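You operate a simulated robot arm through the tools that you are given. There is no shell and no other tool. Be economical: measure what you need, move in short steps, check, and stop when the job is done.

The job below is to be done with a simulated robot arm. You get a single attempt, and the scene is never put back.

## Task
Wipe up the crumbs, fold the blue napkin and stand the salt on it.
Fine: crumbs in the white outline; the yellow pad wipes and goes back where it lay; the other napkin stays.

Only the result counts: the job must be done as asked and must still hold three seconds after the hand-in. Knocking over, shifting, dropping, spilling or breaking anything else fails it. Flat cloth is picked up by pressing the open fingertips on it (5 to 10 N) and closing them slowly along it; thin cloth reads only 2 to 8 mm in the jaws.

## Robot
A 6-joint arm with a two-finger parallel gripper, fixed in place. Base frame: the origin is at the foot of the arm, x ahead of it, y to its left, z up; the work surface is at about z = 0.76. Units: m, rad, N and s.
With the tool pointing down near the work surface it reaches from about 0.36 to 0.82 m from the base axis. Its first joint turns from -2.897 to 2.897 rad. Payload 3.91 kg.
The TCP is the grasp point between the finger pads, 0.03 m short of the fingertips. In the tool frame z runs along the fingers and y along their closing line. Largest opening 0.11 m; finger width 0.02, thickness 0.01; the body of the gripper, 0.048 by 0.112 m, starts 0.055 m behind the TCP.
Orientation is told as [roll, pitch, yaw] about the base's x, y, z axes, in that order, counted from this pose: with the fingers straight down and closing along the base's y, the tool's x points along the base's -x, its y along +y and its z along -z.

## Interface
- The arm moves only by the tool play_rows. Its argument "moves" is one flat list of numbers, 7 for each row, row after row: the shift along the tool's x, y, z in units of 250 mm (1.0 is 250 mm), then the turn, a rotation vector about the tool's x, y, z in units of 120 degrees (1.0 is 120 degrees), then the gripper command, from -1 (fully open) to 1 (shut), values between in proportion. In form: [tx, ty, tz, ax, ay, az, hand, tx, ty, tz, ax, ay, az, hand, ...]. A call has 1 to 20 rows; each row is the pose to reach, as a shift and turn from the pose commanded when the call began, along the tool's axes at that moment. A call with a number of a shift or a turn outside -1 to 1 is refused whole. Rows are played at 5 a second. More than 0.05 m and 0.15 rad between two rows, or a gripper value outside its range, and nothing of the call is played. A pose out of reach is approached as far as the arm can. The call stops where the force on the tool passes 40 N (or 10 N more than at its start, if that is more) or the arm is blocked; 0.2 s more then pass. Each finger travels about 0.045 m/s and halts on what it meets, pressing with about 43 N; the grip force reading is that of the motor and also rises with nothing between the fingers. The clock runs only during rows and for 0.2 s after the last one: add rows that repeat a pose to give the fingers time. The reply holds the time, the measured pose of the TCP, the force on the tool along the base axes, the opening and the grip force, in the units named above and with some noise.
- Cameras (640 x 400 px; columns grow to the right, rows downward): "scene" is fixed at [0.2219, -0.5009, 1.3505]; the picture's right is [0.97, -0.22, 0.00], its down [-0.11, -0.46, -0.88] and it looks along [0.20, 0.86, -0.47] (base axes); focal length 332 px, centre (320, 200). "wrist" rides on the gripper at [-0.036, 0, -0.057] in the tool frame; the picture's right is [0.00, -1.00, 0.00], its down [0.97, 0.00, -0.24] and it looks along [0.24, 0.00, 0.97] (tool axes); focal length 218 px, centre (320, 200). There is no depth. A picture from a camera that has moved, and an enlarged one, comes with that camera's place and axes in the base frame and with its lens.
- snapshot(camera): a new picture of that camera. No time passes.
- lift_body(by): slides the trunk up (or, below 0, down) by that many m; the arm rides with it, the base frame stays. It gives what a move gives, with no picture.
- enlarge(camera, box): a new picture of the part [left, top, right, bottom] of that camera's present view, enlarged. No time passes.
- sign_off(): hands the job in; it is judged then, once.

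Work in short steps. Places have to be worked out from the pictures, the camera data and where the tool is seen: move nearer, look again, correct. Check each grasp and each placing, and mend what went wrong. You have 120 turns and 64 pictures in all, those below and enlarged ones among them. Open the gripper and draw the arm clear of the work before you hand the job in, unless the task says otherwise; then end with one line.

The tools are called after "Emit:" as a command line: name --argument value ..., lists and objects as JSON in quotes. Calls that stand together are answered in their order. play_rows: Moves the arm, as the interface text tells. Its arguments: {"type":"object","properties":{"moves":{"type":"array","items":{"type":"number"}}},"required":["moves"]} The other tools are called the same way: lift_body (by) slides the trunk up or down; snapshot (camera) takes a picture; enlarge (camera, box) takes an enlarged picture of a part of a camera's view; sign_off () hands the job in.

At the start:

```text
time_s: 0.0
tcp_pos: [0.4117, 0.1987, 1.0819]
orientation: [-0.001, 0.0, -0.001]
force: [-0.7, 0.9, -0.3]
opening: 0.1102
grip_force: 0.1
trunk travel left (down, up): [-0.475, 0.135]
```

scene: 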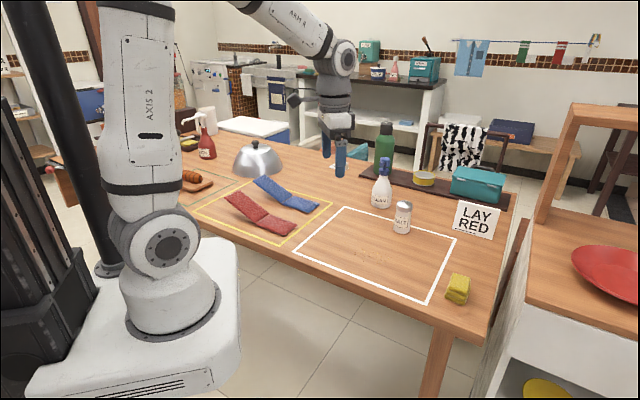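
wrist: 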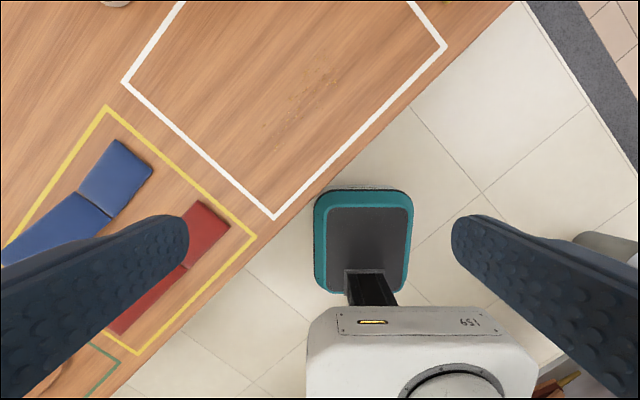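

I start with enlarged views of the work area to read the labels and locate the objects.

Emit:
enlarge --camera "scene" --box '[280, 120, 520, 320]'

Emit:
enlarge --camera "scene" --box '[160, 100, 360, 260]'

```text
2.00 times, centred on (400, 220) of scene
camera zoom: at [0.2219, -0.5009, 1.3505], right [0.97, -0.22, 0.0], down [-0.11, -0.46, -0.88], along [0.2, 0.86, -0.47], focal length 664 px, centre (160, 160)
```

zoom: 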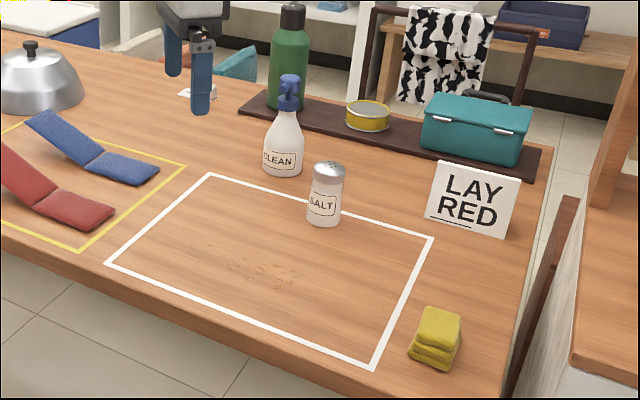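

```text
2.50 times, centred on (260, 180) of scene
camera zoom: at [0.2219, -0.5009, 1.3505], right [0.97, -0.22, 0.0], down [-0.11, -0.46, -0.88], along [0.2, 0.86, -0.47], focal length 830 px, centre (470, 250)
```

zoom: 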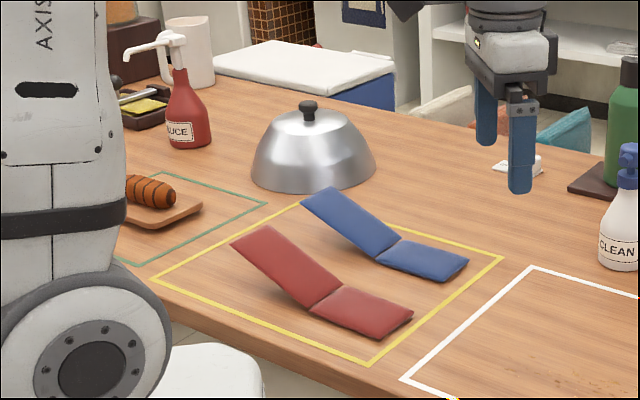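

The table geometry works out: the outline is rotated 45°, crumbs are near (0.51, 0.23), the pad near (0.68, 0.01), the salt near (0.68, 0.31) and the blue crease near (0.35, 0.60). Next I move above the pad and crumbs for a closer look.

Emit:
play_rows --moves '[-0.124, -0.06, 0.04, 0, 0, 0, -1, -0.248, -0.12, 0.08, 0, 0, 0, -1, -0.372, -0.18, 0.12, 0, 0, 0, -1, -0.496, -0.24, 0.16, 0, 0, 0, -1, -0.62, -0.3, 0.2, 0, 0, 0, -1, -0.744, -0.36, 0.24, 0, 0, 0, -1, -0.868, -0.42, 0.28, 0, 0, 0, -1, -0.993, -0.475, 0.32, 0, 0, 0, -1]'

Emit:
snapshot --camera "wrist"

```text
time_s: 1.8
tcp_pos: [0.6608, 0.0785, 1.0038]
orientation: [0.001, 0.001, 0.0]
force: [-0.1, 0.4, 0.3]
opening: 0.1099
grip_force: 0.1
trunk travel left (down, up): [-0.475, 0.135]
```

```text
59 pictures are left
camera wrist: at [0.6976, 0.078, 1.0608], right [0.0, -1.0, 0.0], down [-0.97, 0.0, 0.24], along [-0.24, 0.0, -0.97], focal length 218 px, centre (320, 200)
```

wrist: 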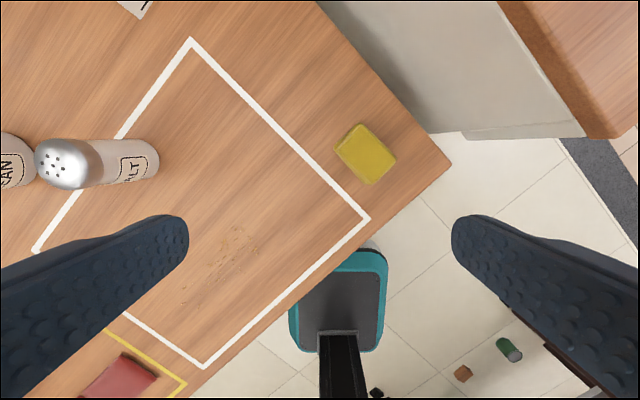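

The pad and crumbs are both in view, so I enlarge each.

Emit:
enlarge --camera "wrist" --box '[320, 110, 416, 200]'

Emit:
enlarge --camera "wrist" --box '[150, 180, 310, 320]'

```text
4.44 times, centred on (368, 155) of wrist
camera zoom: at [0.6976, 0.078, 1.0608], right [0.0, -1.0, 0.0], down [-0.97, 0.0, 0.24], along [-0.24, 0.0, -0.97], focal length 970 px, centre (107, 400)
```

zoom: 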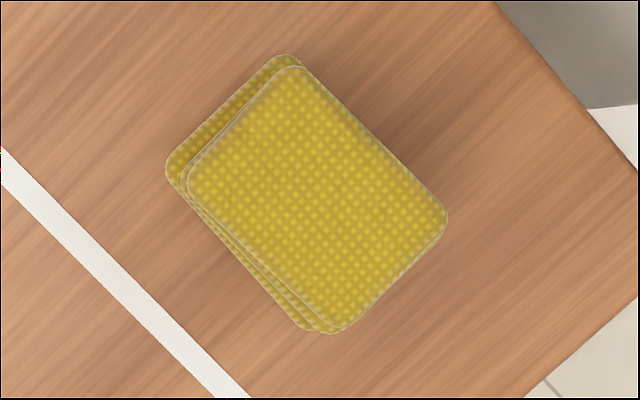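

```text
2.86 times, centred on (230, 250) of wrist
camera zoom: at [0.6976, 0.078, 1.0608], right [0.0, -1.0, 0.0], down [-0.97, 0.0, 0.24], along [-0.24, 0.0, -0.97], focal length 624 px, centre (577, 57)
```

zoom: 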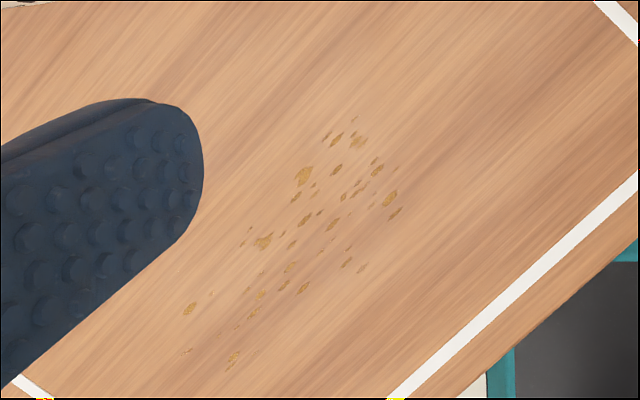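

The pad is about 0.047 × 0.067 × 0.025 m, centred at (0.687, 0.020), with its long side along (1,1). The crumbs form a band along (1,-1). I turn the wrist by yaw +45° above the pad and lower to z≈0.90.

Emit:
play_rows --moves '[-0.018, -0.04, 0.068, 0, 0, -0.0625, -1, -0.036, -0.08, 0.136, 0, 0, -0.125, -1, -0.054, -0.12, 0.204, 0, 0, -0.1875, -1, -0.072, -0.16, 0.272, 0, 0, -0.25, -1, -0.09, -0.2, 0.34, 0, 0, -0.3125, -1, -0.106, -0.238, 0.41, 0, 0, -0.375, -1, -0.106, -0.238, 0.41, 0, 0, -0.375, -1]'

Emit:
snapshot --camera "wrist"

```text
time_s: 3.4
tcp_pos: [0.6868, 0.0208, 0.8994]
orientation: [0.0, 0.0, 0.788]
force: [0.3, -0.1, -0.5]
opening: 0.1101
grip_force: 0.0
trunk travel left (down, up): [-0.475, 0.135]
```

```text
56 pictures are left
camera wrist: at [0.7119, 0.045, 0.9566], right [0.71, -0.71, 0.0], down [-0.69, -0.69, 0.24], along [-0.17, -0.17, -0.97], focal length 218 px, centre (320, 200)
```

wrist: 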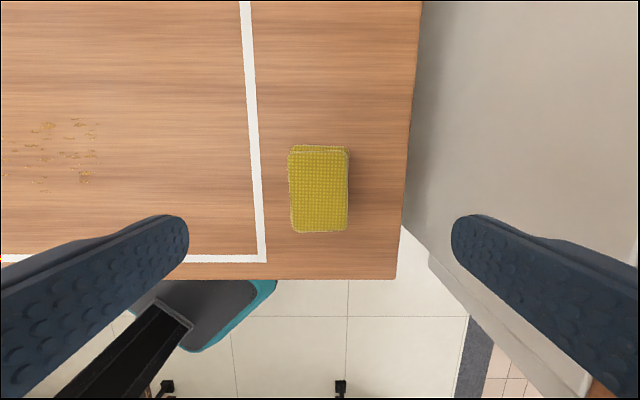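

The pad is centred and aligned between the fingers. I descend so the fingertips sit about 5 mm above the table, then close on the pad.

Emit:
play_rows --moves '[0, 0, 0.12, 0, 0, 0, -1, 0, 0, 0.24, 0, 0, 0, -1, 0, 0, 0.34, 0, 0, 0, -1, 0, 0, 0.4, 0, 0, 0, -1, 0, 0, 0.416, 0, 0, 0, -1, 0, 0, 0.416, 0, 0, 0, -0.5, 0, 0, 0.416, 0, 0, 0, 0, 0, 0, 0.416, 0, 0, 0, 0.3, 0, 0, 0.416, 0, 0, 0, 0.4, 0, 0, 0.416, 0, 0, 0, 0.4, 0, 0, 0.416, 0, 0, 0, 0.4]'

Emit:
snapshot --camera "wrist"

```text
time_s: 5.8
tcp_pos: [0.6876, 0.0203, 0.7959]
orientation: [0.0, -0.001, 0.784]
force: [-0.3, 0.4, -0.3]
opening: 0.0487
grip_force: 42.6
trunk travel left (down, up): [-0.475, 0.135]
```

```text
55 pictures are left
camera wrist: at [0.7127, 0.0457, 0.8518], right [0.71, -0.71, 0.0], down [-0.69, -0.69, 0.24], along [-0.17, -0.17, -0.97], focal length 218 px, centre (320, 200)
```

wrist: 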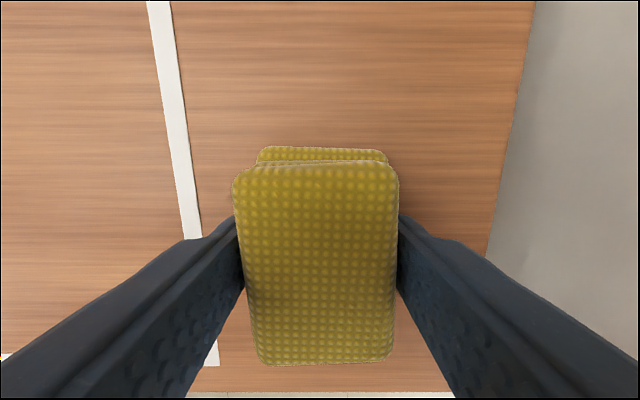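

The pad is held with a 0.0487 m opening. I lift it slightly and carry it to the start of the first wiping pass, then lower it back to the table.

Emit:
play_rows --moves '[0, 0, -0.12, 0, 0, 0, 0.4, -0.02, 0.1, -0.16, 0, 0, 0, 0.4, -0.038, 0.25, -0.16, 0, 0, 0, 0.4, -0.038, 0.4, -0.16, 0, 0, 0, 0.4, -0.038, 0.53, -0.16, 0, 0, 0, 0.4, -0.038, 0.56, -0.1, 0, 0, 0, 0.4, -0.038, 0.56, -0.03, 0, 0, 0, 0.4, -0.038, 0.56, 0, 0, 0, 0, 0.4, -0.038, 0.56, 0.004, 0, 0, 0, 0.4, -0.038, 0.56, 0.004, 0, 0, 0, 0.4]'

Emit:
snapshot --camera "wrist"

```text
time_s: 8.0
tcp_pos: [0.5938, 0.1254, 0.7963]
orientation: [0.0, -0.001, 0.786]
force: [-0.7, 0.7, 2.1]
opening: 0.0488
grip_force: 43.0
trunk travel left (down, up): [-0.475, 0.135]
```

```text
54 pictures are left
camera wrist: at [0.6196, 0.1512, 0.8518], right [0.71, -0.71, 0.0], down [-0.69, -0.69, 0.24], along [-0.17, -0.17, -0.97], focal length 218 px, centre (320, 200)
```

wrist: 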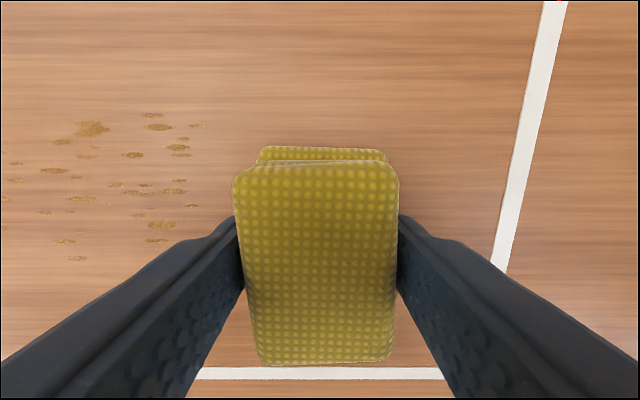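

The pad touches lightly at about 2 N. The crumbs span u = 0.493–0.556, so I press about 1.5 mm further and sweep along the band.

Emit:
play_rows --moves '[0, 0, 0.006, 0, 0, 0, 0.4, 0, 0.1, 0.006, 0, 0, 0, 0.4, 0, 0.2, 0.006, 0, 0, 0, 0.4, 0, 0.3, 0.006, 0, 0, 0, 0.4, 0, 0.4, 0.006, 0, 0, 0, 0.4, 0, 0.5, 0.006, 0, 0, 0, 0.4, 0, 0.6, 0.006, 0, 0, 0, 0.4, 0, 0.7, 0.006, 0, 0, 0, 0.4, 0, 0.8, 0.006, 0, 0, 0, 0.4, 0, 0.9, 0.006, 0, 0, 0, 0.4, 0, 1.0, 0.006, 0, 0, 0, 0.4]'

Emit:
snapshot --camera "scene"

```text
time_s: 10.3
tcp_pos: [0.4316, 0.2891, 0.794]
orientation: [-0.001, -0.005, 0.785]
force: [-7.8, -0.4, 20.3]
opening: 0.0492
grip_force: 42.8
trunk travel left (down, up): [-0.475, 0.135]
stopped in row 11: the force on the tool passed its limit (the readings are from after the stop); the commanded pose is now the measured one
```

```text
53 pictures are left
```

scene: 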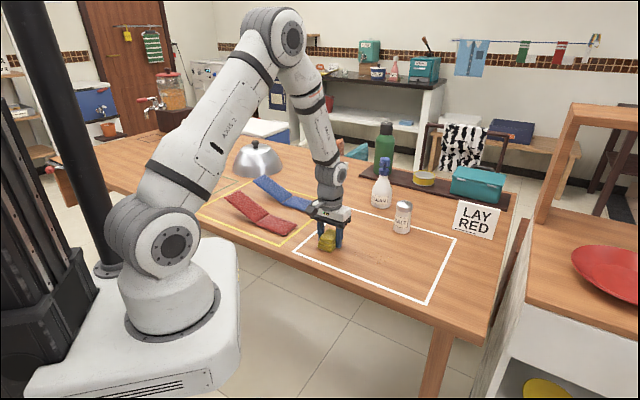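

The sweep stopped at its far end on friction and pressing force, with 20 N still showing. I check the wrist view before continuing.

Emit:
snapshot --camera "wrist"

```text
52 pictures are left
camera wrist: at [0.4576, 0.3144, 0.8517], right [0.71, -0.71, 0.0], down [-0.69, -0.69, 0.24], along [-0.17, -0.17, -0.97], focal length 218 px, centre (320, 200)
```

wrist: 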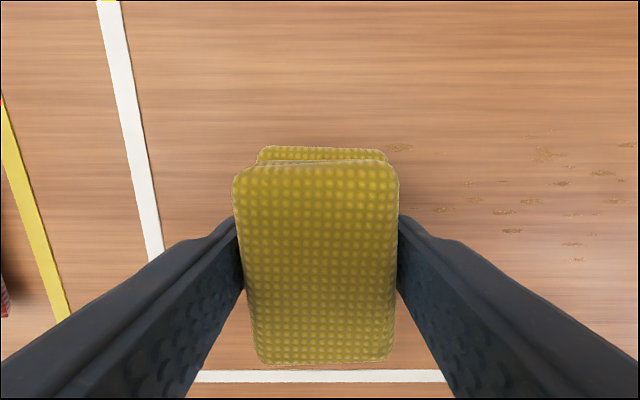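

The crumbs look fainter but are still there. I shift by +0.03 m in u and sweep back with slightly less pressing depth.

Emit:
play_rows --moves '[-0.06, 0, -0.003, 0, 0, 0, 0.4, -0.13, 0, -0.003, 0, 0, 0, 0.4, -0.13, -0.1, -0.003, 0, 0, 0, 0.4, -0.13, -0.2, -0.003, 0, 0, 0, 0.4, -0.13, -0.3, -0.003, 0, 0, 0, 0.4, -0.13, -0.4, -0.003, 0, 0, 0, 0.4, -0.13, -0.5, -0.003, 0, 0, 0, 0.4, -0.13, -0.6, -0.003, 0, 0, 0, 0.4, -0.13, -0.7, -0.003, 0, 0, 0, 0.4, -0.13, -0.8, -0.003, 0, 0, 0, 0.4, -0.13, -0.9, -0.003, 0, 0, 0, 0.4]'

Emit:
snapshot --camera "wrist"

```text
time_s: 12.7
tcp_pos: [0.6145, 0.1533, 0.7933]
orientation: [-0.002, -0.003, 0.786]
force: [-0.7, 0.5, 11.7]
opening: 0.0491
grip_force: 43.0
trunk travel left (down, up): [-0.475, 0.135]
```

```text
51 pictures are left
camera wrist: at [0.6403, 0.1787, 0.8517], right [0.71, -0.71, 0.0], down [-0.69, -0.69, 0.24], along [-0.17, -0.17, -0.97], focal length 218 px, centre (320, 200)
```

wrist: 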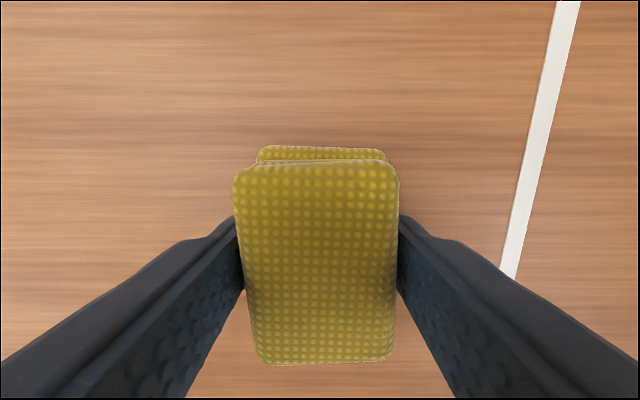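

The nearby strip looks clean. I lift the pad to view the whole region.

Emit:
play_rows --moves '[0, 0, -0.12, 0, 0, 0, 0.4, 0, 0, -0.3, 0, 0, 0, 0.4, 0, 0.15, -0.45, 0, 0, 0, 0.4, 0, 0.3, -0.55, 0, 0, 0, 0.4]'

Emit:
snapshot --camera "wrist"

Emit:
enlarge --camera "scene" --box '[280, 180, 480, 310]'

```text
refused: row 3 steps farther than a row can; nothing moved
```

```text
50 pictures are left
camera wrist: at [0.6403, 0.1787, 0.8517], right [0.71, -0.71, 0.0], down [-0.69, -0.69, 0.24], along [-0.17, -0.17, -0.97], focal length 218 px, centre (320, 200)
```

wrist: 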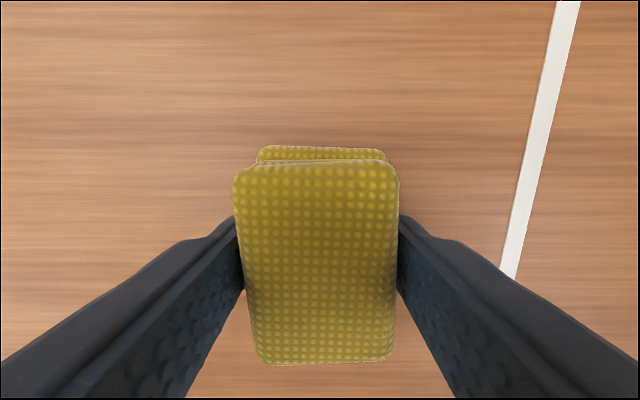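

```text
3.08 times, centred on (380, 245) of scene
camera zoom: at [0.2219, -0.5009, 1.3505], right [0.97, -0.22, 0.0], down [-0.11, -0.46, -0.88], along [0.2, 0.86, -0.47], focal length 1021 px, centre (135, 62)
```

zoom: 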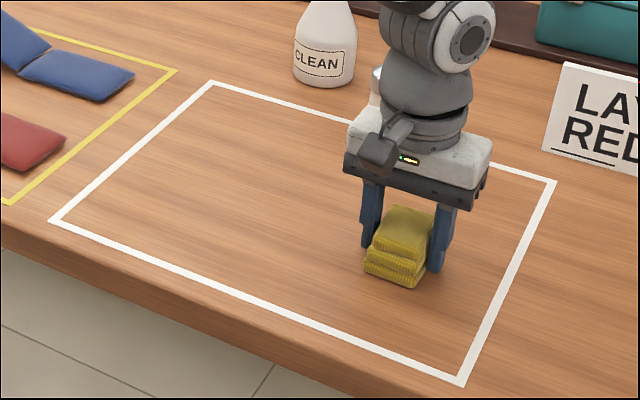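

The outline area looks clean in the scene view. I carry the pad back to where it lay and lower it.

Emit:
play_rows --moves '[0, 0, -0.12, 0, 0, 0, 0.4, 0, 0, -0.3, 0, 0, 0, 0.4, 0.05, -0.15, -0.3, 0, 0, 0, 0.4, 0.1, -0.3, -0.3, 0, 0, 0, 0.4, 0.15, -0.45, -0.3, 0, 0, 0, 0.4, 0.166, -0.584, -0.25, 0, 0, 0, 0.4, 0.166, -0.584, -0.12, 0, 0, 0, 0.4, 0.166, -0.584, -0.04, 0, 0, 0, 0.4, 0.166, -0.584, -0.006, 0, 0, 0, 0.4, 0.166, -0.584, -0.006, 0, 0, 0, 0.4]'

Emit:
snapshot --camera "wrist"

```text
time_s: 14.9
tcp_pos: [0.6886, 0.0214, 0.7966]
orientation: [0.001, -0.003, 0.786]
force: [-0.3, -0.4, -0.9]
opening: 0.049
grip_force: 43.3
trunk travel left (down, up): [-0.475, 0.135]
```

```text
48 pictures are left
camera wrist: at [0.715, 0.0467, 0.8532], right [0.71, -0.71, 0.0], down [-0.69, -0.69, 0.24], along [-0.17, -0.17, -0.97], focal length 218 px, centre (320, 200)
```

wrist: 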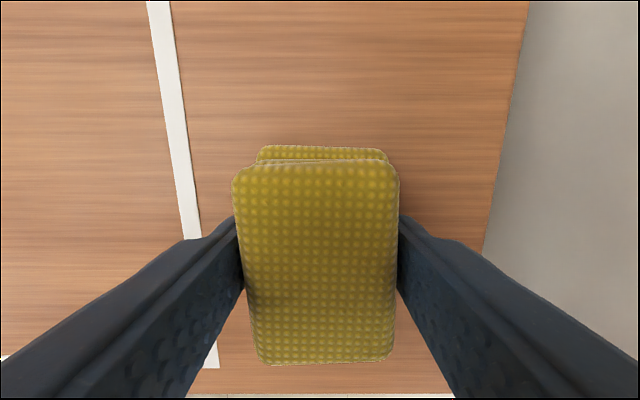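

The pad is within 1–2 mm of its original spot. I lower it the last millimetre, open, and rise.

Emit:
play_rows --moves '[0.005, 0, 0.004, 0, 0, 0, 0.4, 0.005, 0, 0.006, 0, 0, 0, 0.4, 0.005, 0, 0.006, 0, 0, 0, 0, 0.005, 0, 0.006, 0, 0, 0, -0.5, 0.005, 0, 0.006, 0, 0, 0, -1, 0.005, 0, 0.006, 0, 0, 0, -1, 0.005, 0, 0.006, 0, 0, 0, -1, 0.005, 0, -0.1, 0, 0, 0, -1, 0.005, 0, -0.25, 0, 0, 0, -1, 0.005, 0, -0.41, 0, 0, 0, -1, 0.005, 0, -0.41, 0, 0, 0, -1]'

Emit:
snapshot --camera "wrist"

```text
time_s: 17.3
tcp_pos: [0.6869, 0.0198, 0.8986]
orientation: [0.001, -0.002, 0.786]
force: [-0.1, -0.5, 0.2]
opening: 0.1097
grip_force: 0.0
trunk travel left (down, up): [-0.475, 0.135]
```

```text
47 pictures are left
camera wrist: at [0.7138, 0.045, 0.9553], right [0.71, -0.71, 0.0], down [-0.69, -0.69, 0.24], along [-0.17, -0.17, -0.97], focal length 218 px, centre (320, 200)
```

wrist: 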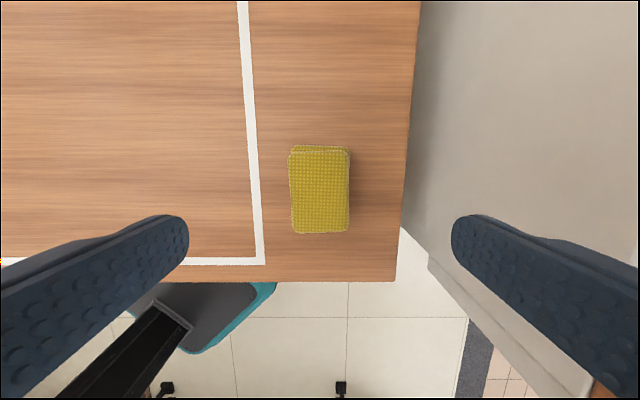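

The pad lies as it did before. Now I rise and travel towards the napkins.

Emit:
play_rows --moves '[-0.04, 0.1, -0.15, 0, 0, 0, -1, -0.08, 0.24, -0.25, 0, 0, 0, -1, -0.12, 0.38, -0.35, 0, 0, 0, -1, -0.16, 0.52, -0.45, 0, 0, 0, -1, -0.2, 0.68, -0.5, 0, 0, 0, -1, -0.24, 0.84, -0.55, 0, 0, 0, -1, -0.28, 1.0, -0.6, 0, 0, 0, -1]'

Emit:
play_rows --moves '[-0.04, 0.17, 0, 0, 0, 0, -1, -0.08, 0.34, 0, 0, 0, 0, -1, -0.12, 0.51, 0, 0, 0, 0, -1, -0.16, 0.68, 0, 0, 0, 0, -1, -0.2, 0.85, 0, 0, 0, 0, -1, -0.24, 1.0, 0, 0, 0, 0, -1, -0.24, 1.0, 0, 0, 0, 0, -1]'

Emit:
snapshot --camera "wrist"

Emit:
enlarge --camera "scene" --box '[280, 180, 480, 310]'

```text
time_s: 18.9
tcp_pos: [0.5578, 0.2447, 1.0478]
orientation: [-0.001, -0.001, 0.786]
force: [0.5, 0.4, 0.5]
opening: 0.1101
grip_force: 0.0
trunk travel left (down, up): [-0.475, 0.135]
```

```text
time_s: 20.5
tcp_pos: [0.4271, 0.4656, 1.0473]
orientation: [0.001, -0.002, 0.785]
force: [0.0, 0.9, -0.1]
opening: 0.1098
grip_force: 0.0
trunk travel left (down, up): [-0.475, 0.135]
```

```text
46 pictures are left
camera wrist: at [0.4525, 0.4912, 1.1043], right [0.71, -0.71, 0.0], down [-0.69, -0.69, 0.24], along [-0.17, -0.17, -0.97], focal length 218 px, centre (320, 200)
```

wrist: 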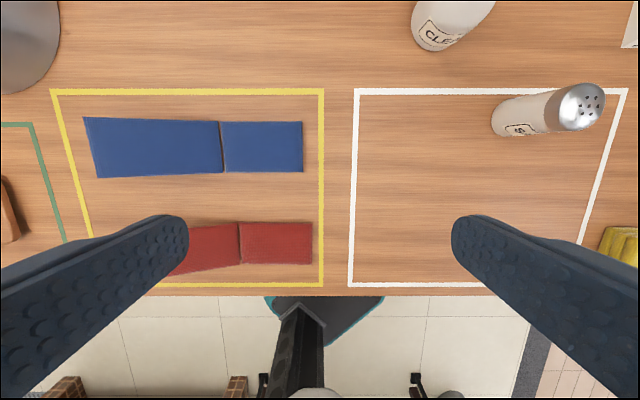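

```text
3.08 times, centred on (380, 245) of scene
camera zoom: at [0.2219, -0.5009, 1.3505], right [0.97, -0.22, 0.0], down [-0.11, -0.46, -0.88], along [0.2, 0.86, -0.47], focal length 1021 px, centre (135, 62)
```

zoom: 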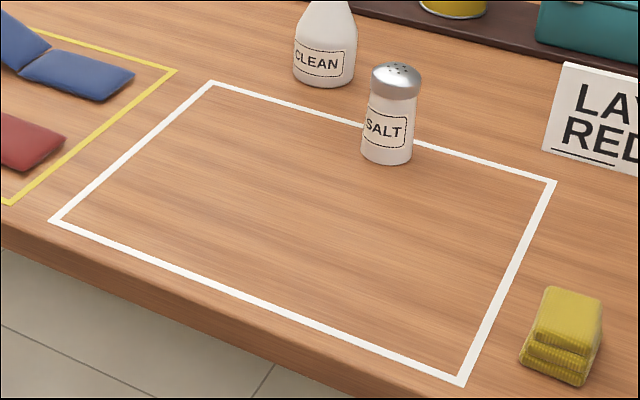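

The crumbs are gone and the pad and salt look right. The blue napkin's left half stands up at about 29° from a crease near w≈-0.175 (w=(x-y)/√2), with its free edge at about z=0.83. I enlarge it to check the edges.

Emit:
enlarge --camera "wrist" --box '[60, 80, 340, 290]'

Emit:
enlarge --camera "scene" --box '[210, 130, 340, 250]'

```text
1.90 times, centred on (200, 185) of wrist
camera zoom: at [0.4525, 0.4912, 1.1043], right [0.71, -0.71, 0.0], down [-0.69, -0.69, 0.24], along [-0.17, -0.17, -0.97], focal length 416 px, centre (549, 229)
```

zoom: 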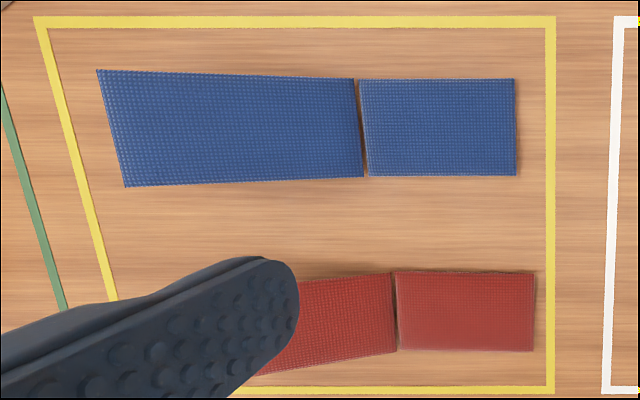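

```text
3.33 times, centred on (275, 190) of scene
camera zoom: at [0.2219, -0.5009, 1.3505], right [0.97, -0.22, 0.0], down [-0.11, -0.46, -0.88], along [0.2, 0.86, -0.47], focal length 1106 px, centre (470, 233)
```

zoom: 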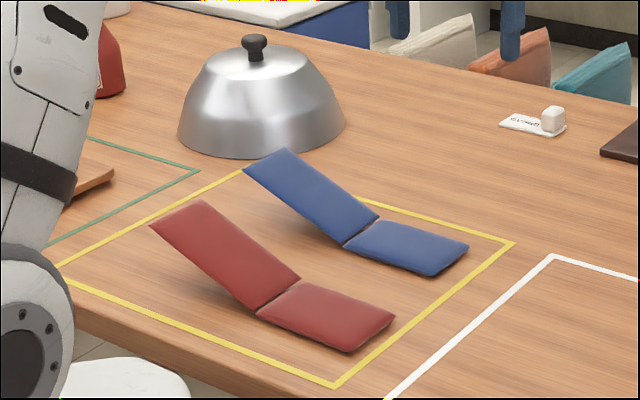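

Each napkin is two hinged panels about 1 cm thick. My plan is to shut the gripper, tilt it 45° so the fingertips point towards +w, slip them under the free edge, lift and push the flap over. First I travel to the outer side.

Emit:
play_rows --moves '[-0.02, 0.16, 0, 0, 0, 0, 0, -0.04, 0.33, 0, 0, 0, 0, 1, -0.06, 0.5, 0, 0, 0, 0, 1, -0.08, 0.67, 0, 0, 0, 0, 1, -0.1, 0.84, 0, 0, 0, 0, 1, -0.124, 1.0, 0, 0, 0, 0, 1]'

Emit:
play_rows --moves '[0, 0.095, 0, 0.0625, 0, 0, 1, 0, 0.19, 0.08, 0.125, 0, 0, 1, 0, 0.285, 0.18, 0.1875, 0, 0, 1, 0, 0.38, 0.28, 0.25, 0, 0, 1, 0, 0.475, 0.38, 0.3125, 0, 0, 1, 0, 0.57, 0.5, 0.375, 0, 0, 1, 0, 0.57, 0.5, 0.375, 0, 0, 1]'

Emit:
snapshot --camera "wrist"

Emit:
enlarge --camera "scene" --box '[180, 80, 360, 250]'

```text
time_s: 21.9
tcp_pos: [0.2703, 0.6653, 1.0476]
orientation: [-0.001, -0.003, 0.786]
force: [-0.7, -0.5, -0.1]
opening: 0.0002
grip_force: 13.0
trunk travel left (down, up): [-0.475, 0.135]
```

```text
time_s: 23.5
tcp_pos: [0.1665, 0.6687, 0.9382]
orientation: [-0.741, -0.007, 0.788]
force: [0.3, -0.8, -0.5]
opening: 0.0001
grip_force: 37.7
out of reach, approached as far as the arm can: row 3, 4, 5, 6, 7
trunk travel left (down, up): [-0.475, 0.135]
```

```text
42 pictures are left
camera wrist: at [0.1655, 0.7203, 0.98], right [0.52, -0.52, 0.67], down [-0.8, -0.58, 0.17], along [0.3, -0.63, -0.72], focal length 218 px, centre (320, 200)
```

wrist: 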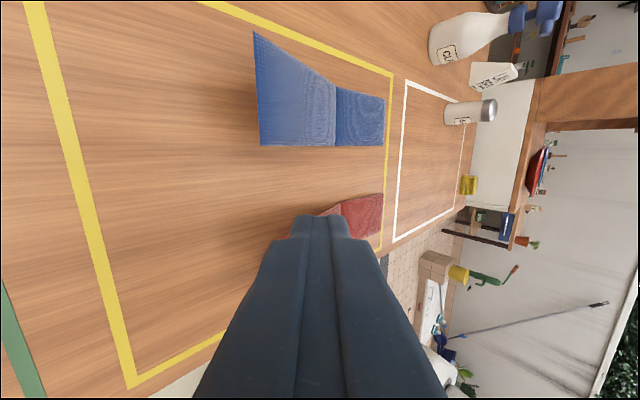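

```text
2.35 times, centred on (270, 165) of scene
camera zoom: at [0.2219, -0.5009, 1.3505], right [0.97, -0.22, 0.0], down [-0.11, -0.46, -0.88], along [0.2, 0.86, -0.47], focal length 781 px, centre (438, 282)
```

zoom: 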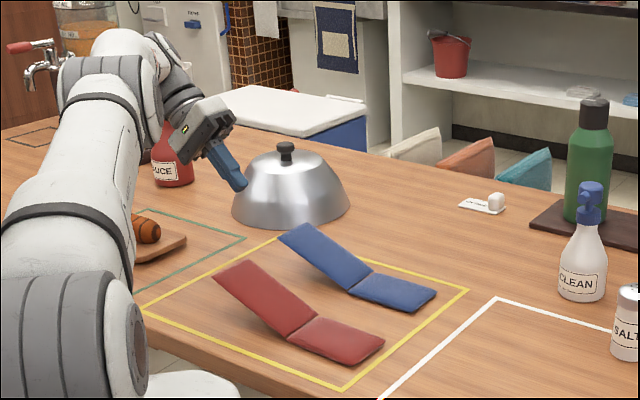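

The 45° tilt out at w=-0.42 exceeded the reach, so I'll use a smaller tilt of about 28° and stay closer in. First a zero row checks which pose counts as commanded.

Emit:
play_rows --moves '[0, 0, 0, 0, 0, 0, 1]'

```text
time_s: 23.9
tcp_pos: [0.1667, 0.6682, 0.9376]
orientation: [-0.741, -0.006, 0.788]
force: [1.0, -0.2, -0.2]
opening: 0.0001
grip_force: 37.6
trunk travel left (down, up): [-0.475, 0.135]
```

The commanded pose is now the reached one. I reduce the tilt to about 28° and move to u=0.655, w=-0.35, z=0.88, just outside the free edge.

Emit:
play_rows --moves '[-0.05, 0.02, 0.03, -0.03, 0, 0, 1, -0.1, 0.05, 0.07, -0.06, 0, 0, 1, -0.15, 0.08, 0.11, -0.09, 0, 0, 1, -0.2, 0.11, 0.15, -0.121, 0, 0, 1, -0.258, 0.142, 0.185, -0.121, 0, 0, 1, -0.258, 0.142, 0.185, -0.121, 0, 0, 1]'

Emit:
snapshot --camera "wrist"

Emit:
enlarge --camera "scene" --box '[200, 100, 340, 230]'

```text
time_s: 25.3
tcp_pos: [0.2157, 0.695, 0.8752]
orientation: [-0.533, -0.003, 0.785]
force: [0.0, -0.7, -0.1]
opening: 0.0
grip_force: 37.5
out of reach, approached as far as the arm can: row 5, 6
trunk travel left (down, up): [-0.475, 0.135]
```

```text
40 pictures are left
camera wrist: at [0.2208, 0.7418, 0.9256], right [0.61, -0.61, 0.51], down [-0.77, -0.6, 0.2], along [0.18, -0.52, -0.84], focal length 218 px, centre (320, 200)
```

wrist: 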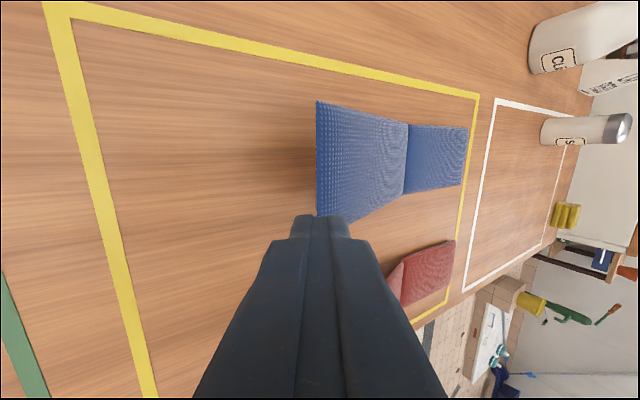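

```text
3.08 times, centred on (270, 165) of scene
camera zoom: at [0.2219, -0.5009, 1.3505], right [0.97, -0.22, 0.0], down [-0.11, -0.46, -0.88], along [0.2, 0.86, -0.47], focal length 1021 px, centre (474, 308)
```

zoom: 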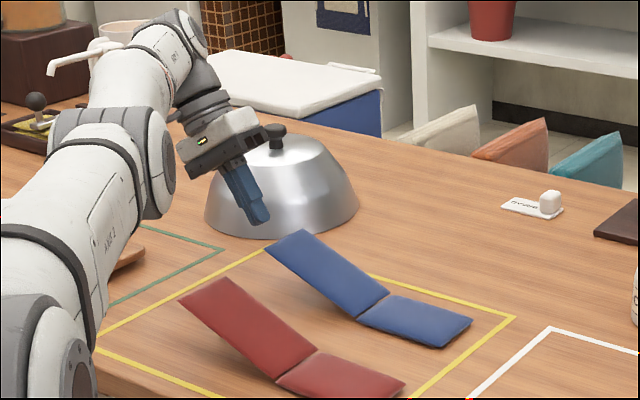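

The fingertip is at about w=-0.324, z=0.85, outside the free edge (w≈-0.306, z≈0.82). I lower it to tip z≈0.785 and then ease +w to the edge.

Emit:
play_rows --moves '[0, 0.05, 0.08, 0, 0, 0, 1, 0, 0.09, 0.15, 0, 0, 0, 1, 0, 0.13, 0.221, 0, 0, 0, 1, -0.03, 0.09, 0.245, 0, 0, 0, 1, -0.06, 0.078, 0.252, 0, 0, 0, 1, -0.06, 0.078, 0.252, 0, 0, 0, 1]'

Emit:
enlarge --camera "scene" --box '[220, 130, 330, 230]'

Emit:
snapshot --camera "wrist"

```text
time_s: 26.7
tcp_pos: [0.2353, 0.6896, 0.8125]
orientation: [-0.533, -0.004, 0.786]
force: [-0.6, -0.8, -0.9]
opening: 0.0
grip_force: 37.2
out of reach, approached as far as the arm can: row 5, 6
trunk travel left (down, up): [-0.475, 0.135]
```

```text
4.00 times, centred on (275, 180) of scene
camera zoom: at [0.2219, -0.5009, 1.3505], right [0.97, -0.22, 0.0], down [-0.11, -0.46, -0.88], along [0.2, 0.86, -0.47], focal length 1328 px, centre (500, 280)
```

zoom: 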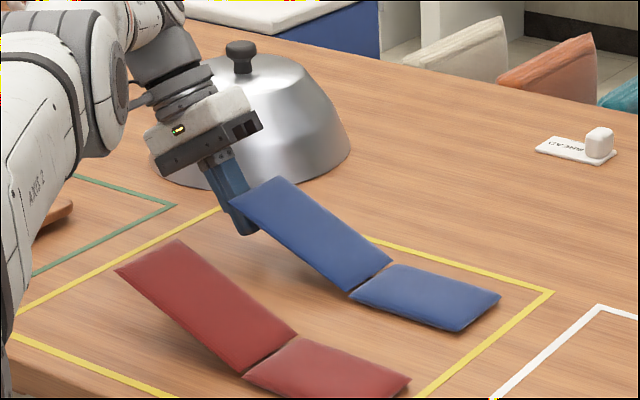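

```text
37 pictures are left
camera wrist: at [0.2417, 0.7353, 0.861], right [0.61, -0.61, 0.51], down [-0.77, -0.6, 0.2], along [0.18, -0.52, -0.84], focal length 218 px, centre (320, 200)
```

wrist: 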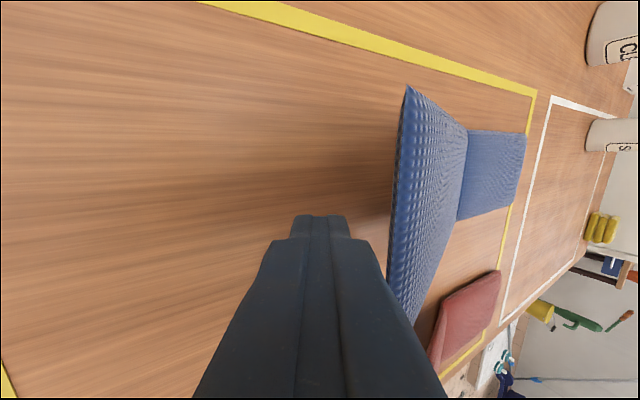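

The fingertip is under and just outside the edge, with no contact force yet. I ease +w another 18 mm with a little +u and look again.

Emit:
play_rows --moves '[-0.01, -0.02, 0.012, 0, 0, 0, 1, -0.02, -0.04, 0.024, 0, 0, 0, 1, -0.03, -0.062, 0.037, 0, 0, 0, 1, -0.03, -0.062, 0.037, 0, 0, 0, 1]'

Emit:
enlarge --camera "scene" --box '[220, 130, 330, 230]'

Emit:
snapshot --camera "wrist"

```text
time_s: 27.7
tcp_pos: [0.2523, 0.6817, 0.8125]
orientation: [-0.533, -0.005, 0.785]
force: [0.1, -0.2, -0.6]
opening: 0.0
grip_force: 37.6
trunk travel left (down, up): [-0.475, 0.135]
```

```text
4.00 times, centred on (275, 180) of scene
camera zoom: at [0.2219, -0.5009, 1.3505], right [0.97, -0.22, 0.0], down [-0.11, -0.46, -0.88], along [0.2, 0.86, -0.47], focal length 1328 px, centre (500, 280)
```

zoom: 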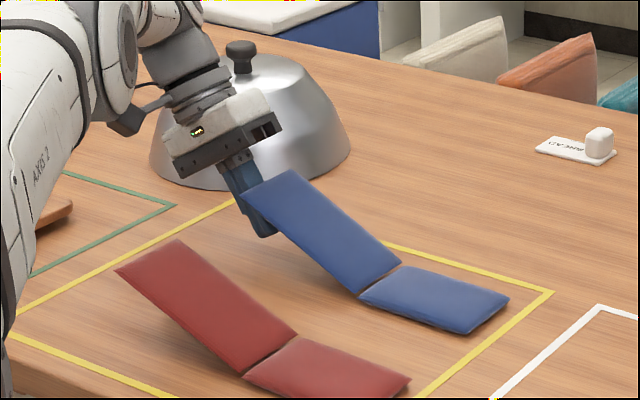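

```text
35 pictures are left
camera wrist: at [0.2587, 0.7272, 0.8608], right [0.61, -0.61, 0.51], down [-0.77, -0.6, 0.2], along [0.18, -0.52, -0.84], focal length 218 px, centre (320, 200)
```

wrist: 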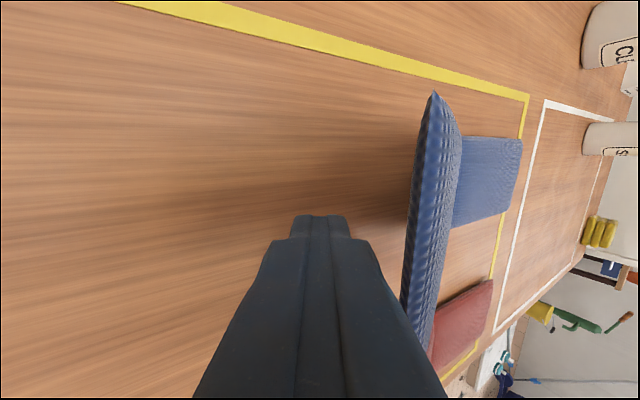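

Contact is made: the napkin slid about 7 mm and the flap is touching. Now I lift mostly upward so the finger drags the edge up.

Emit:
play_rows --moves '[0, -0.025, -0.036, 0, 0, 0, 1, 0, -0.06, -0.065, 0, 0, 0, 1, 0, -0.099, -0.09, 0, 0, 0, 1, 0, -0.15, -0.11, 0, 0, 0, 1]'

Emit:
enlarge --camera "scene" --box '[220, 130, 330, 230]'

```text
time_s: 28.7
tcp_pos: [0.2653, 0.6673, 0.855]
orientation: [-0.531, -0.005, 0.785]
force: [0.4, 0.1, -0.1]
opening: 0.0004
grip_force: 38.2
trunk travel left (down, up): [-0.475, 0.135]
```

```text
4.00 times, centred on (275, 180) of scene
camera zoom: at [0.2219, -0.5009, 1.3505], right [0.97, -0.22, 0.0], down [-0.11, -0.46, -0.88], along [0.2, 0.86, -0.47], focal length 1328 px, centre (500, 280)
```

zoom: 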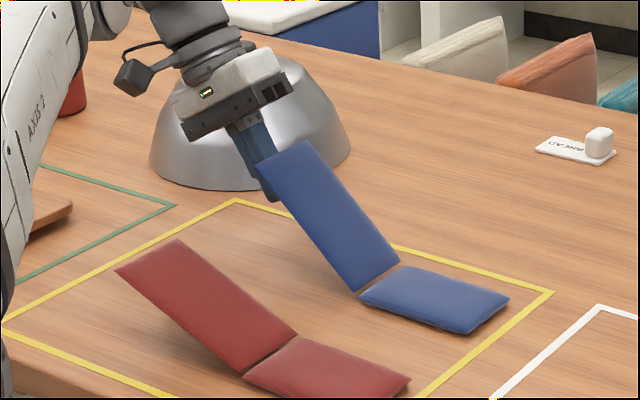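

The flap is rising with the crease in place, now at about 47°. I continue along the arc towards vertical.

Emit:
play_rows --moves '[0, -0.075, -0.008, 0, 0, 0, 1, 0, -0.151, -0.013, 0, 0, 0, 1, 0, -0.225, 0, 0, 0, 0, 1, 0, -0.299, 0.013, 0, 0, 0, 1, 0, -0.37, 0.042, 0, 0, 0, 1]'

Emit:
enlarge --camera "scene" --box '[220, 130, 330, 230]'

```text
time_s: 29.9
tcp_pos: [0.3262, 0.6078, 0.892]
orientation: [-0.533, -0.002, 0.787]
force: [0.1, 0.1, -0.1]
opening: 0.0
grip_force: 37.4
trunk travel left (down, up): [-0.475, 0.135]
```

```text
4.00 times, centred on (275, 180) of scene
camera zoom: at [0.2219, -0.5009, 1.3505], right [0.97, -0.22, 0.0], down [-0.11, -0.46, -0.88], along [0.2, 0.86, -0.47], focal length 1328 px, centre (500, 280)
```

zoom: 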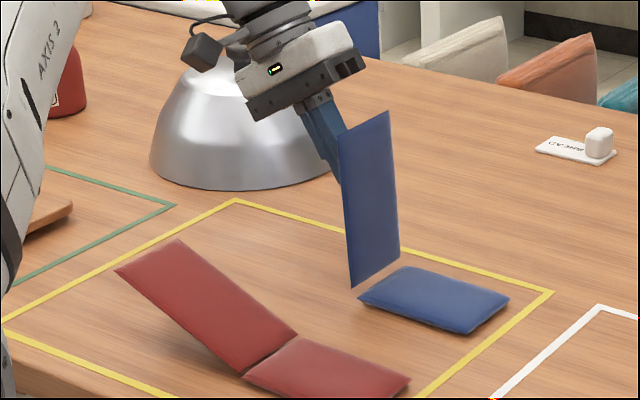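

The flap is near vertical. I push it over and downwards.

Emit:
play_rows --moves '[0, -0.103, 0.061, 0, 0, 0, 1, 0, -0.197, 0.139, 0, 0, 0, 1, 0, -0.27, 0.252, 0, 0, 0, 1, 0, -0.305, 0.388, 0, 0, 0, 1, 0, -0.305, 0.388, 0, 0, 0, 1]'

Emit:
enlarge --camera "scene" --box '[220, 130, 330, 230]'

```text
time_s: 31.1
tcp_pos: [0.4091, 0.5267, 0.8468]
orientation: [-0.531, -0.003, 0.785]
force: [-0.3, -0.3, 0.0]
opening: 0.0
grip_force: 37.7
trunk travel left (down, up): [-0.475, 0.135]
```

```text
4.00 times, centred on (275, 180) of scene
camera zoom: at [0.2219, -0.5009, 1.3505], right [0.97, -0.22, 0.0], down [-0.11, -0.46, -0.88], along [0.2, 0.86, -0.47], focal length 1328 px, centre (500, 280)
```

zoom: 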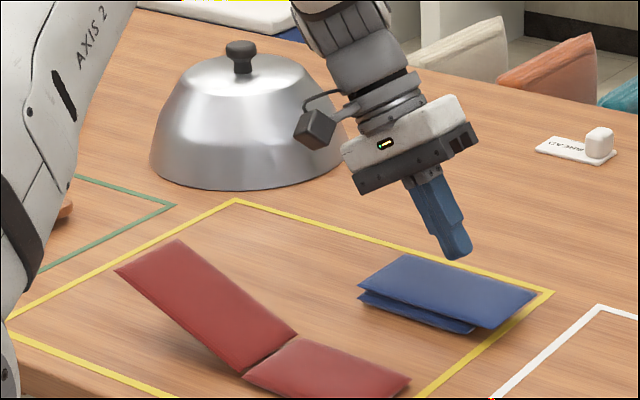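

The flap is folded over. I lift, straighten the tool to vertical, and look from above.

Emit:
play_rows --moves '[0, 0.02, -0.12, -0.05, 0, 0, 1, 0, 0.04, -0.24, -0.11, 0, 0, 1, 0, 0.06, -0.36, -0.17, 0, 0, 1, 0, 0.08, -0.48, -0.22, 0, 0, 1, 0, 0.1, -0.6, -0.254, 0, 0, 1, 0, 0.1, -0.6, -0.254, 0, 0, 1]'

Emit:
snapshot --camera "wrist"

Emit:
enlarge --camera "scene" --box '[240, 150, 340, 240]'

```text
time_s: 32.5
tcp_pos: [0.339, 0.5957, 0.9643]
orientation: [0.0, -0.003, 0.785]
force: [0.7, -0.8, 0.2]
opening: 0.0002
grip_force: 37.8
trunk travel left (down, up): [-0.475, 0.135]
```

```text
31 pictures are left
camera wrist: at [0.3658, 0.6208, 1.022], right [0.71, -0.71, 0.0], down [-0.69, -0.69, 0.24], along [-0.17, -0.17, -0.97], focal length 218 px, centre (320, 200)
```

wrist: 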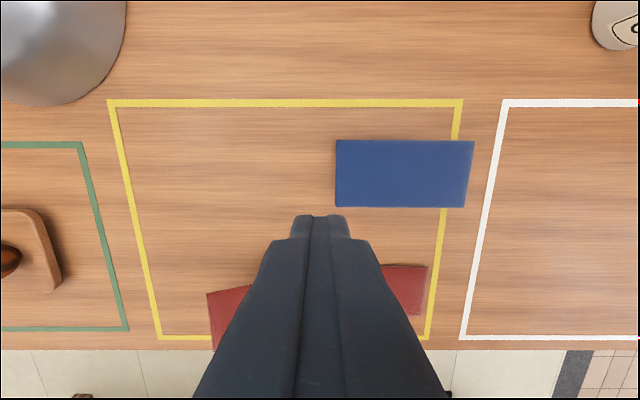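

```text
4.44 times, centred on (290, 195) of scene
camera zoom: at [0.2219, -0.5009, 1.3505], right [0.97, -0.22, 0.0], down [-0.11, -0.46, -0.88], along [0.2, 0.86, -0.47], focal length 1475 px, centre (453, 222)
```

zoom: 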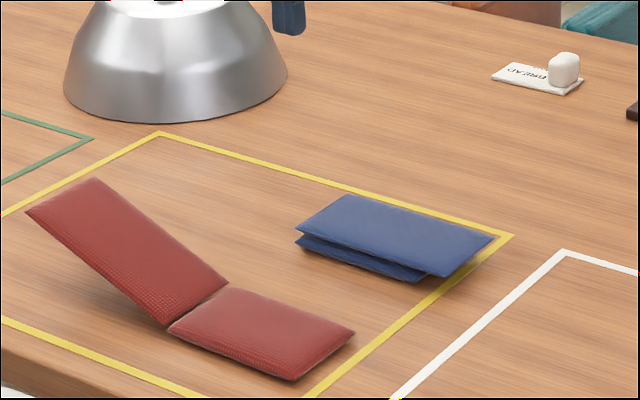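

The napkin is folded and its top looks level, with the longer flap overhanging the lower panel by about 2 cm. I press it gently at the spot where the salt will stand (u=0.667, w=-0.105) to settle it and measure its height.

Emit:
play_rows --moves '[0, -0.1, 0.12, 0, 0, 0, 1, -0.012, -0.2, 0.24, 0, 0, 0, 1, -0.024, -0.306, 0.36, 0, 0, 0, 1, -0.024, -0.306, 0.5, 0, 0, 0, 1, -0.024, -0.306, 0.568, 0, 0, 0, 1, -0.024, -0.306, 0.584, 0, 0, 0, 1, -0.024, -0.306, 0.6, 0, 0, 0, 1, -0.024, -0.306, 0.6, 0, 0, 0, 1]'

Emit:
enlarge --camera "scene" --box '[240, 150, 340, 240]'

```text
time_s: 34.3
tcp_pos: [0.3968, 0.5475, 0.815]
orientation: [0.0, -0.004, 0.785]
force: [-0.5, 0.0, 5.8]
opening: 0.0
grip_force: 37.5
trunk travel left (down, up): [-0.475, 0.135]
```

```text
4.44 times, centred on (290, 195) of scene
camera zoom: at [0.2219, -0.5009, 1.3505], right [0.97, -0.22, 0.0], down [-0.11, -0.46, -0.88], along [0.2, 0.86, -0.47], focal length 1475 px, centre (453, 222)
```

zoom: 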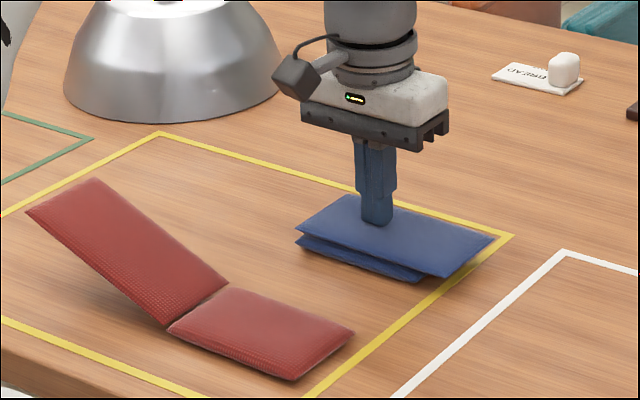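

The stack is firm, with its top at z≈0.785 under 5.8 N. I rise, open, and travel over to the salt.

Emit:
play_rows --moves '[0, 0, -0.18, 0, 0, 0, 1, 0, 0, -0.36, 0, 0, 0, -1, 0, -0.05, -0.54, 0, 0, 0, -1, 0, -0.15, -0.68, 0, 0, 0, -1, 0, -0.3, -0.76, 0, 0, 0, -1, 0, -0.48, -0.76, 0, 0, 0, -1, 0, -0.66, -0.76, 0, 0, 0, -1, 0, -0.84, -0.76, 0, 0, 0, -1]'

Emit:
play_rows --moves '[0, -0.15, 0, 0, 0, 0, -1, 0, -0.3, 0, 0, 0, 0, -1, 0, -0.45, 0, 0, 0, 0, -1, 0, -0.58, 0, 0, 0, 0, -1, 0, -0.58, 0, 0, 0, 0, -1]'

Emit:
snapshot --camera "wrist"

```text
time_s: 36.1
tcp_pos: [0.5471, 0.3948, 1.0063]
orientation: [0.001, -0.001, 0.785]
force: [0.1, -1.0, 0.3]
opening: 0.1101
grip_force: 0.0
trunk travel left (down, up): [-0.475, 0.135]
```

```text
time_s: 37.3
tcp_pos: [0.6472, 0.2952, 1.0042]
orientation: [0.0, -0.002, 0.785]
force: [0.3, 0.0, -0.6]
opening: 0.11
grip_force: 0.1
trunk travel left (down, up): [-0.475, 0.135]
```

```text
28 pictures are left
camera wrist: at [0.6748, 0.3204, 1.061], right [0.71, -0.71, 0.0], down [-0.69, -0.69, 0.24], along [-0.17, -0.17, -0.97], focal length 218 px, centre (320, 200)
```

wrist: 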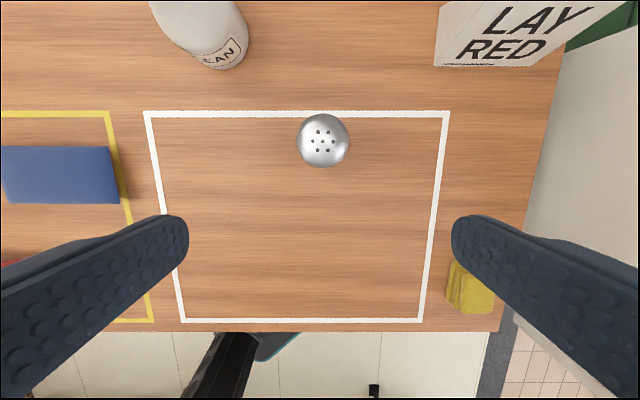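

The salt's cap is centred at u≈0.707, w≈0.253 with its top at z≈0.852. I align above it and come down part way to check.

Emit:
play_rows --moves '[-0.08, -0.008, 0, 0, 0, 0, -1, -0.162, -0.016, 0.05, 0, 0, 0, -1, -0.162, -0.016, 0.2, 0, 0, 0, -1, -0.162, -0.016, 0.35, 0, 0, 0, -1, -0.162, -0.016, 0.35, 0, 0, 0, -1]'

Emit:
snapshot --camera "wrist"

Emit:
enlarge --camera "scene" --box '[340, 120, 470, 250]'

```text
time_s: 38.5
tcp_pos: [0.6789, 0.3205, 0.9165]
orientation: [0.0, -0.001, 0.785]
force: [-0.3, 0.1, 0.4]
opening: 0.11
grip_force: 0.1
trunk travel left (down, up): [-0.475, 0.135]
```

```text
27 pictures are left
camera wrist: at [0.705, 0.3465, 0.9735], right [0.71, -0.71, 0.0], down [-0.69, -0.69, 0.24], along [-0.17, -0.17, -0.97], focal length 218 px, centre (320, 200)
```

wrist: 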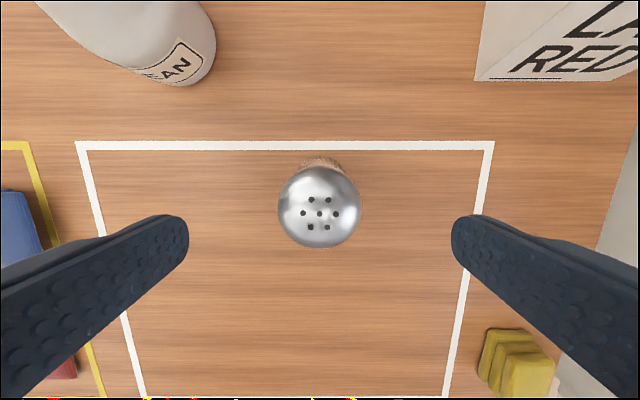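

```text
3.08 times, centred on (405, 185) of scene
camera zoom: at [0.2219, -0.5009, 1.3505], right [0.97, -0.22, 0.0], down [-0.11, -0.46, -0.88], along [0.2, 0.86, -0.47], focal length 1021 px, centre (58, 246)
```

zoom: 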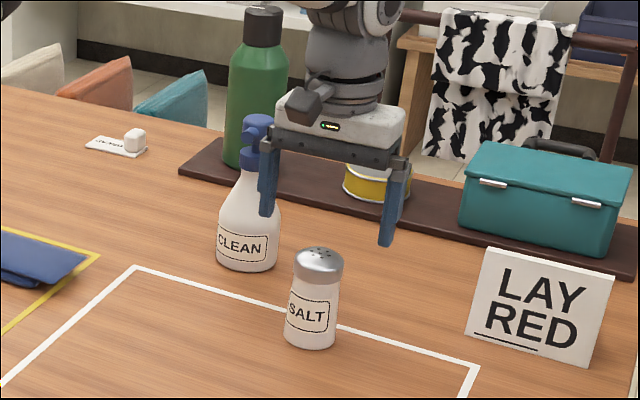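

The salt is centred. I descend to TCP z≈0.812 and close.

Emit:
play_rows --moves '[-0.01, 0, 0.12, 0, 0, 0, -1, -0.01, 0, 0.24, 0, 0, 0, -1, -0.01, 0, 0.34, 0, 0, 0, -1, -0.01, 0, 0.418, 0, 0, 0, -1, -0.01, 0, 0.418, 0, 0, 0, -0.5, -0.01, 0, 0.418, 0, 0, 0, 0, -0.01, 0, 0.418, 0, 0, 0, 0.3, -0.01, 0, 0.418, 0, 0, 0, 0.5, -0.01, 0, 0.418, 0, 0, 0, 0.5, -0.01, 0, 0.418, 0, 0, 0, 0.5]'

Emit:
snapshot --camera "wrist"

```text
time_s: 40.7
tcp_pos: [0.6809, 0.3226, 0.8119]
orientation: [-0.001, -0.003, 0.787]
force: [0.1, -0.4, -1.3]
opening: 0.0509
grip_force: 42.7
trunk travel left (down, up): [-0.475, 0.135]
```

```text
25 pictures are left
camera wrist: at [0.7078, 0.3485, 0.8693], right [0.71, -0.71, 0.0], down [-0.69, -0.69, 0.24], along [-0.17, -0.17, -0.97], focal length 218 px, centre (320, 200)
```

wrist: 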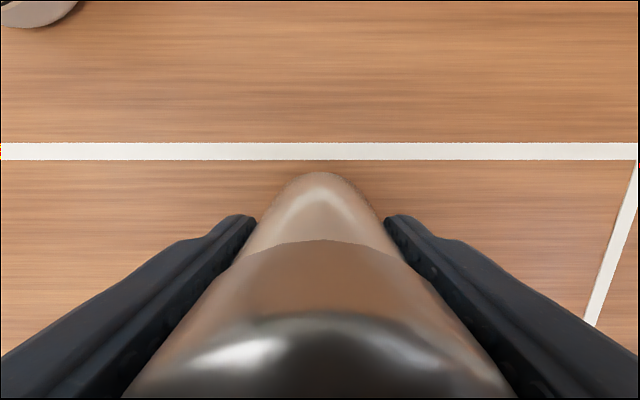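

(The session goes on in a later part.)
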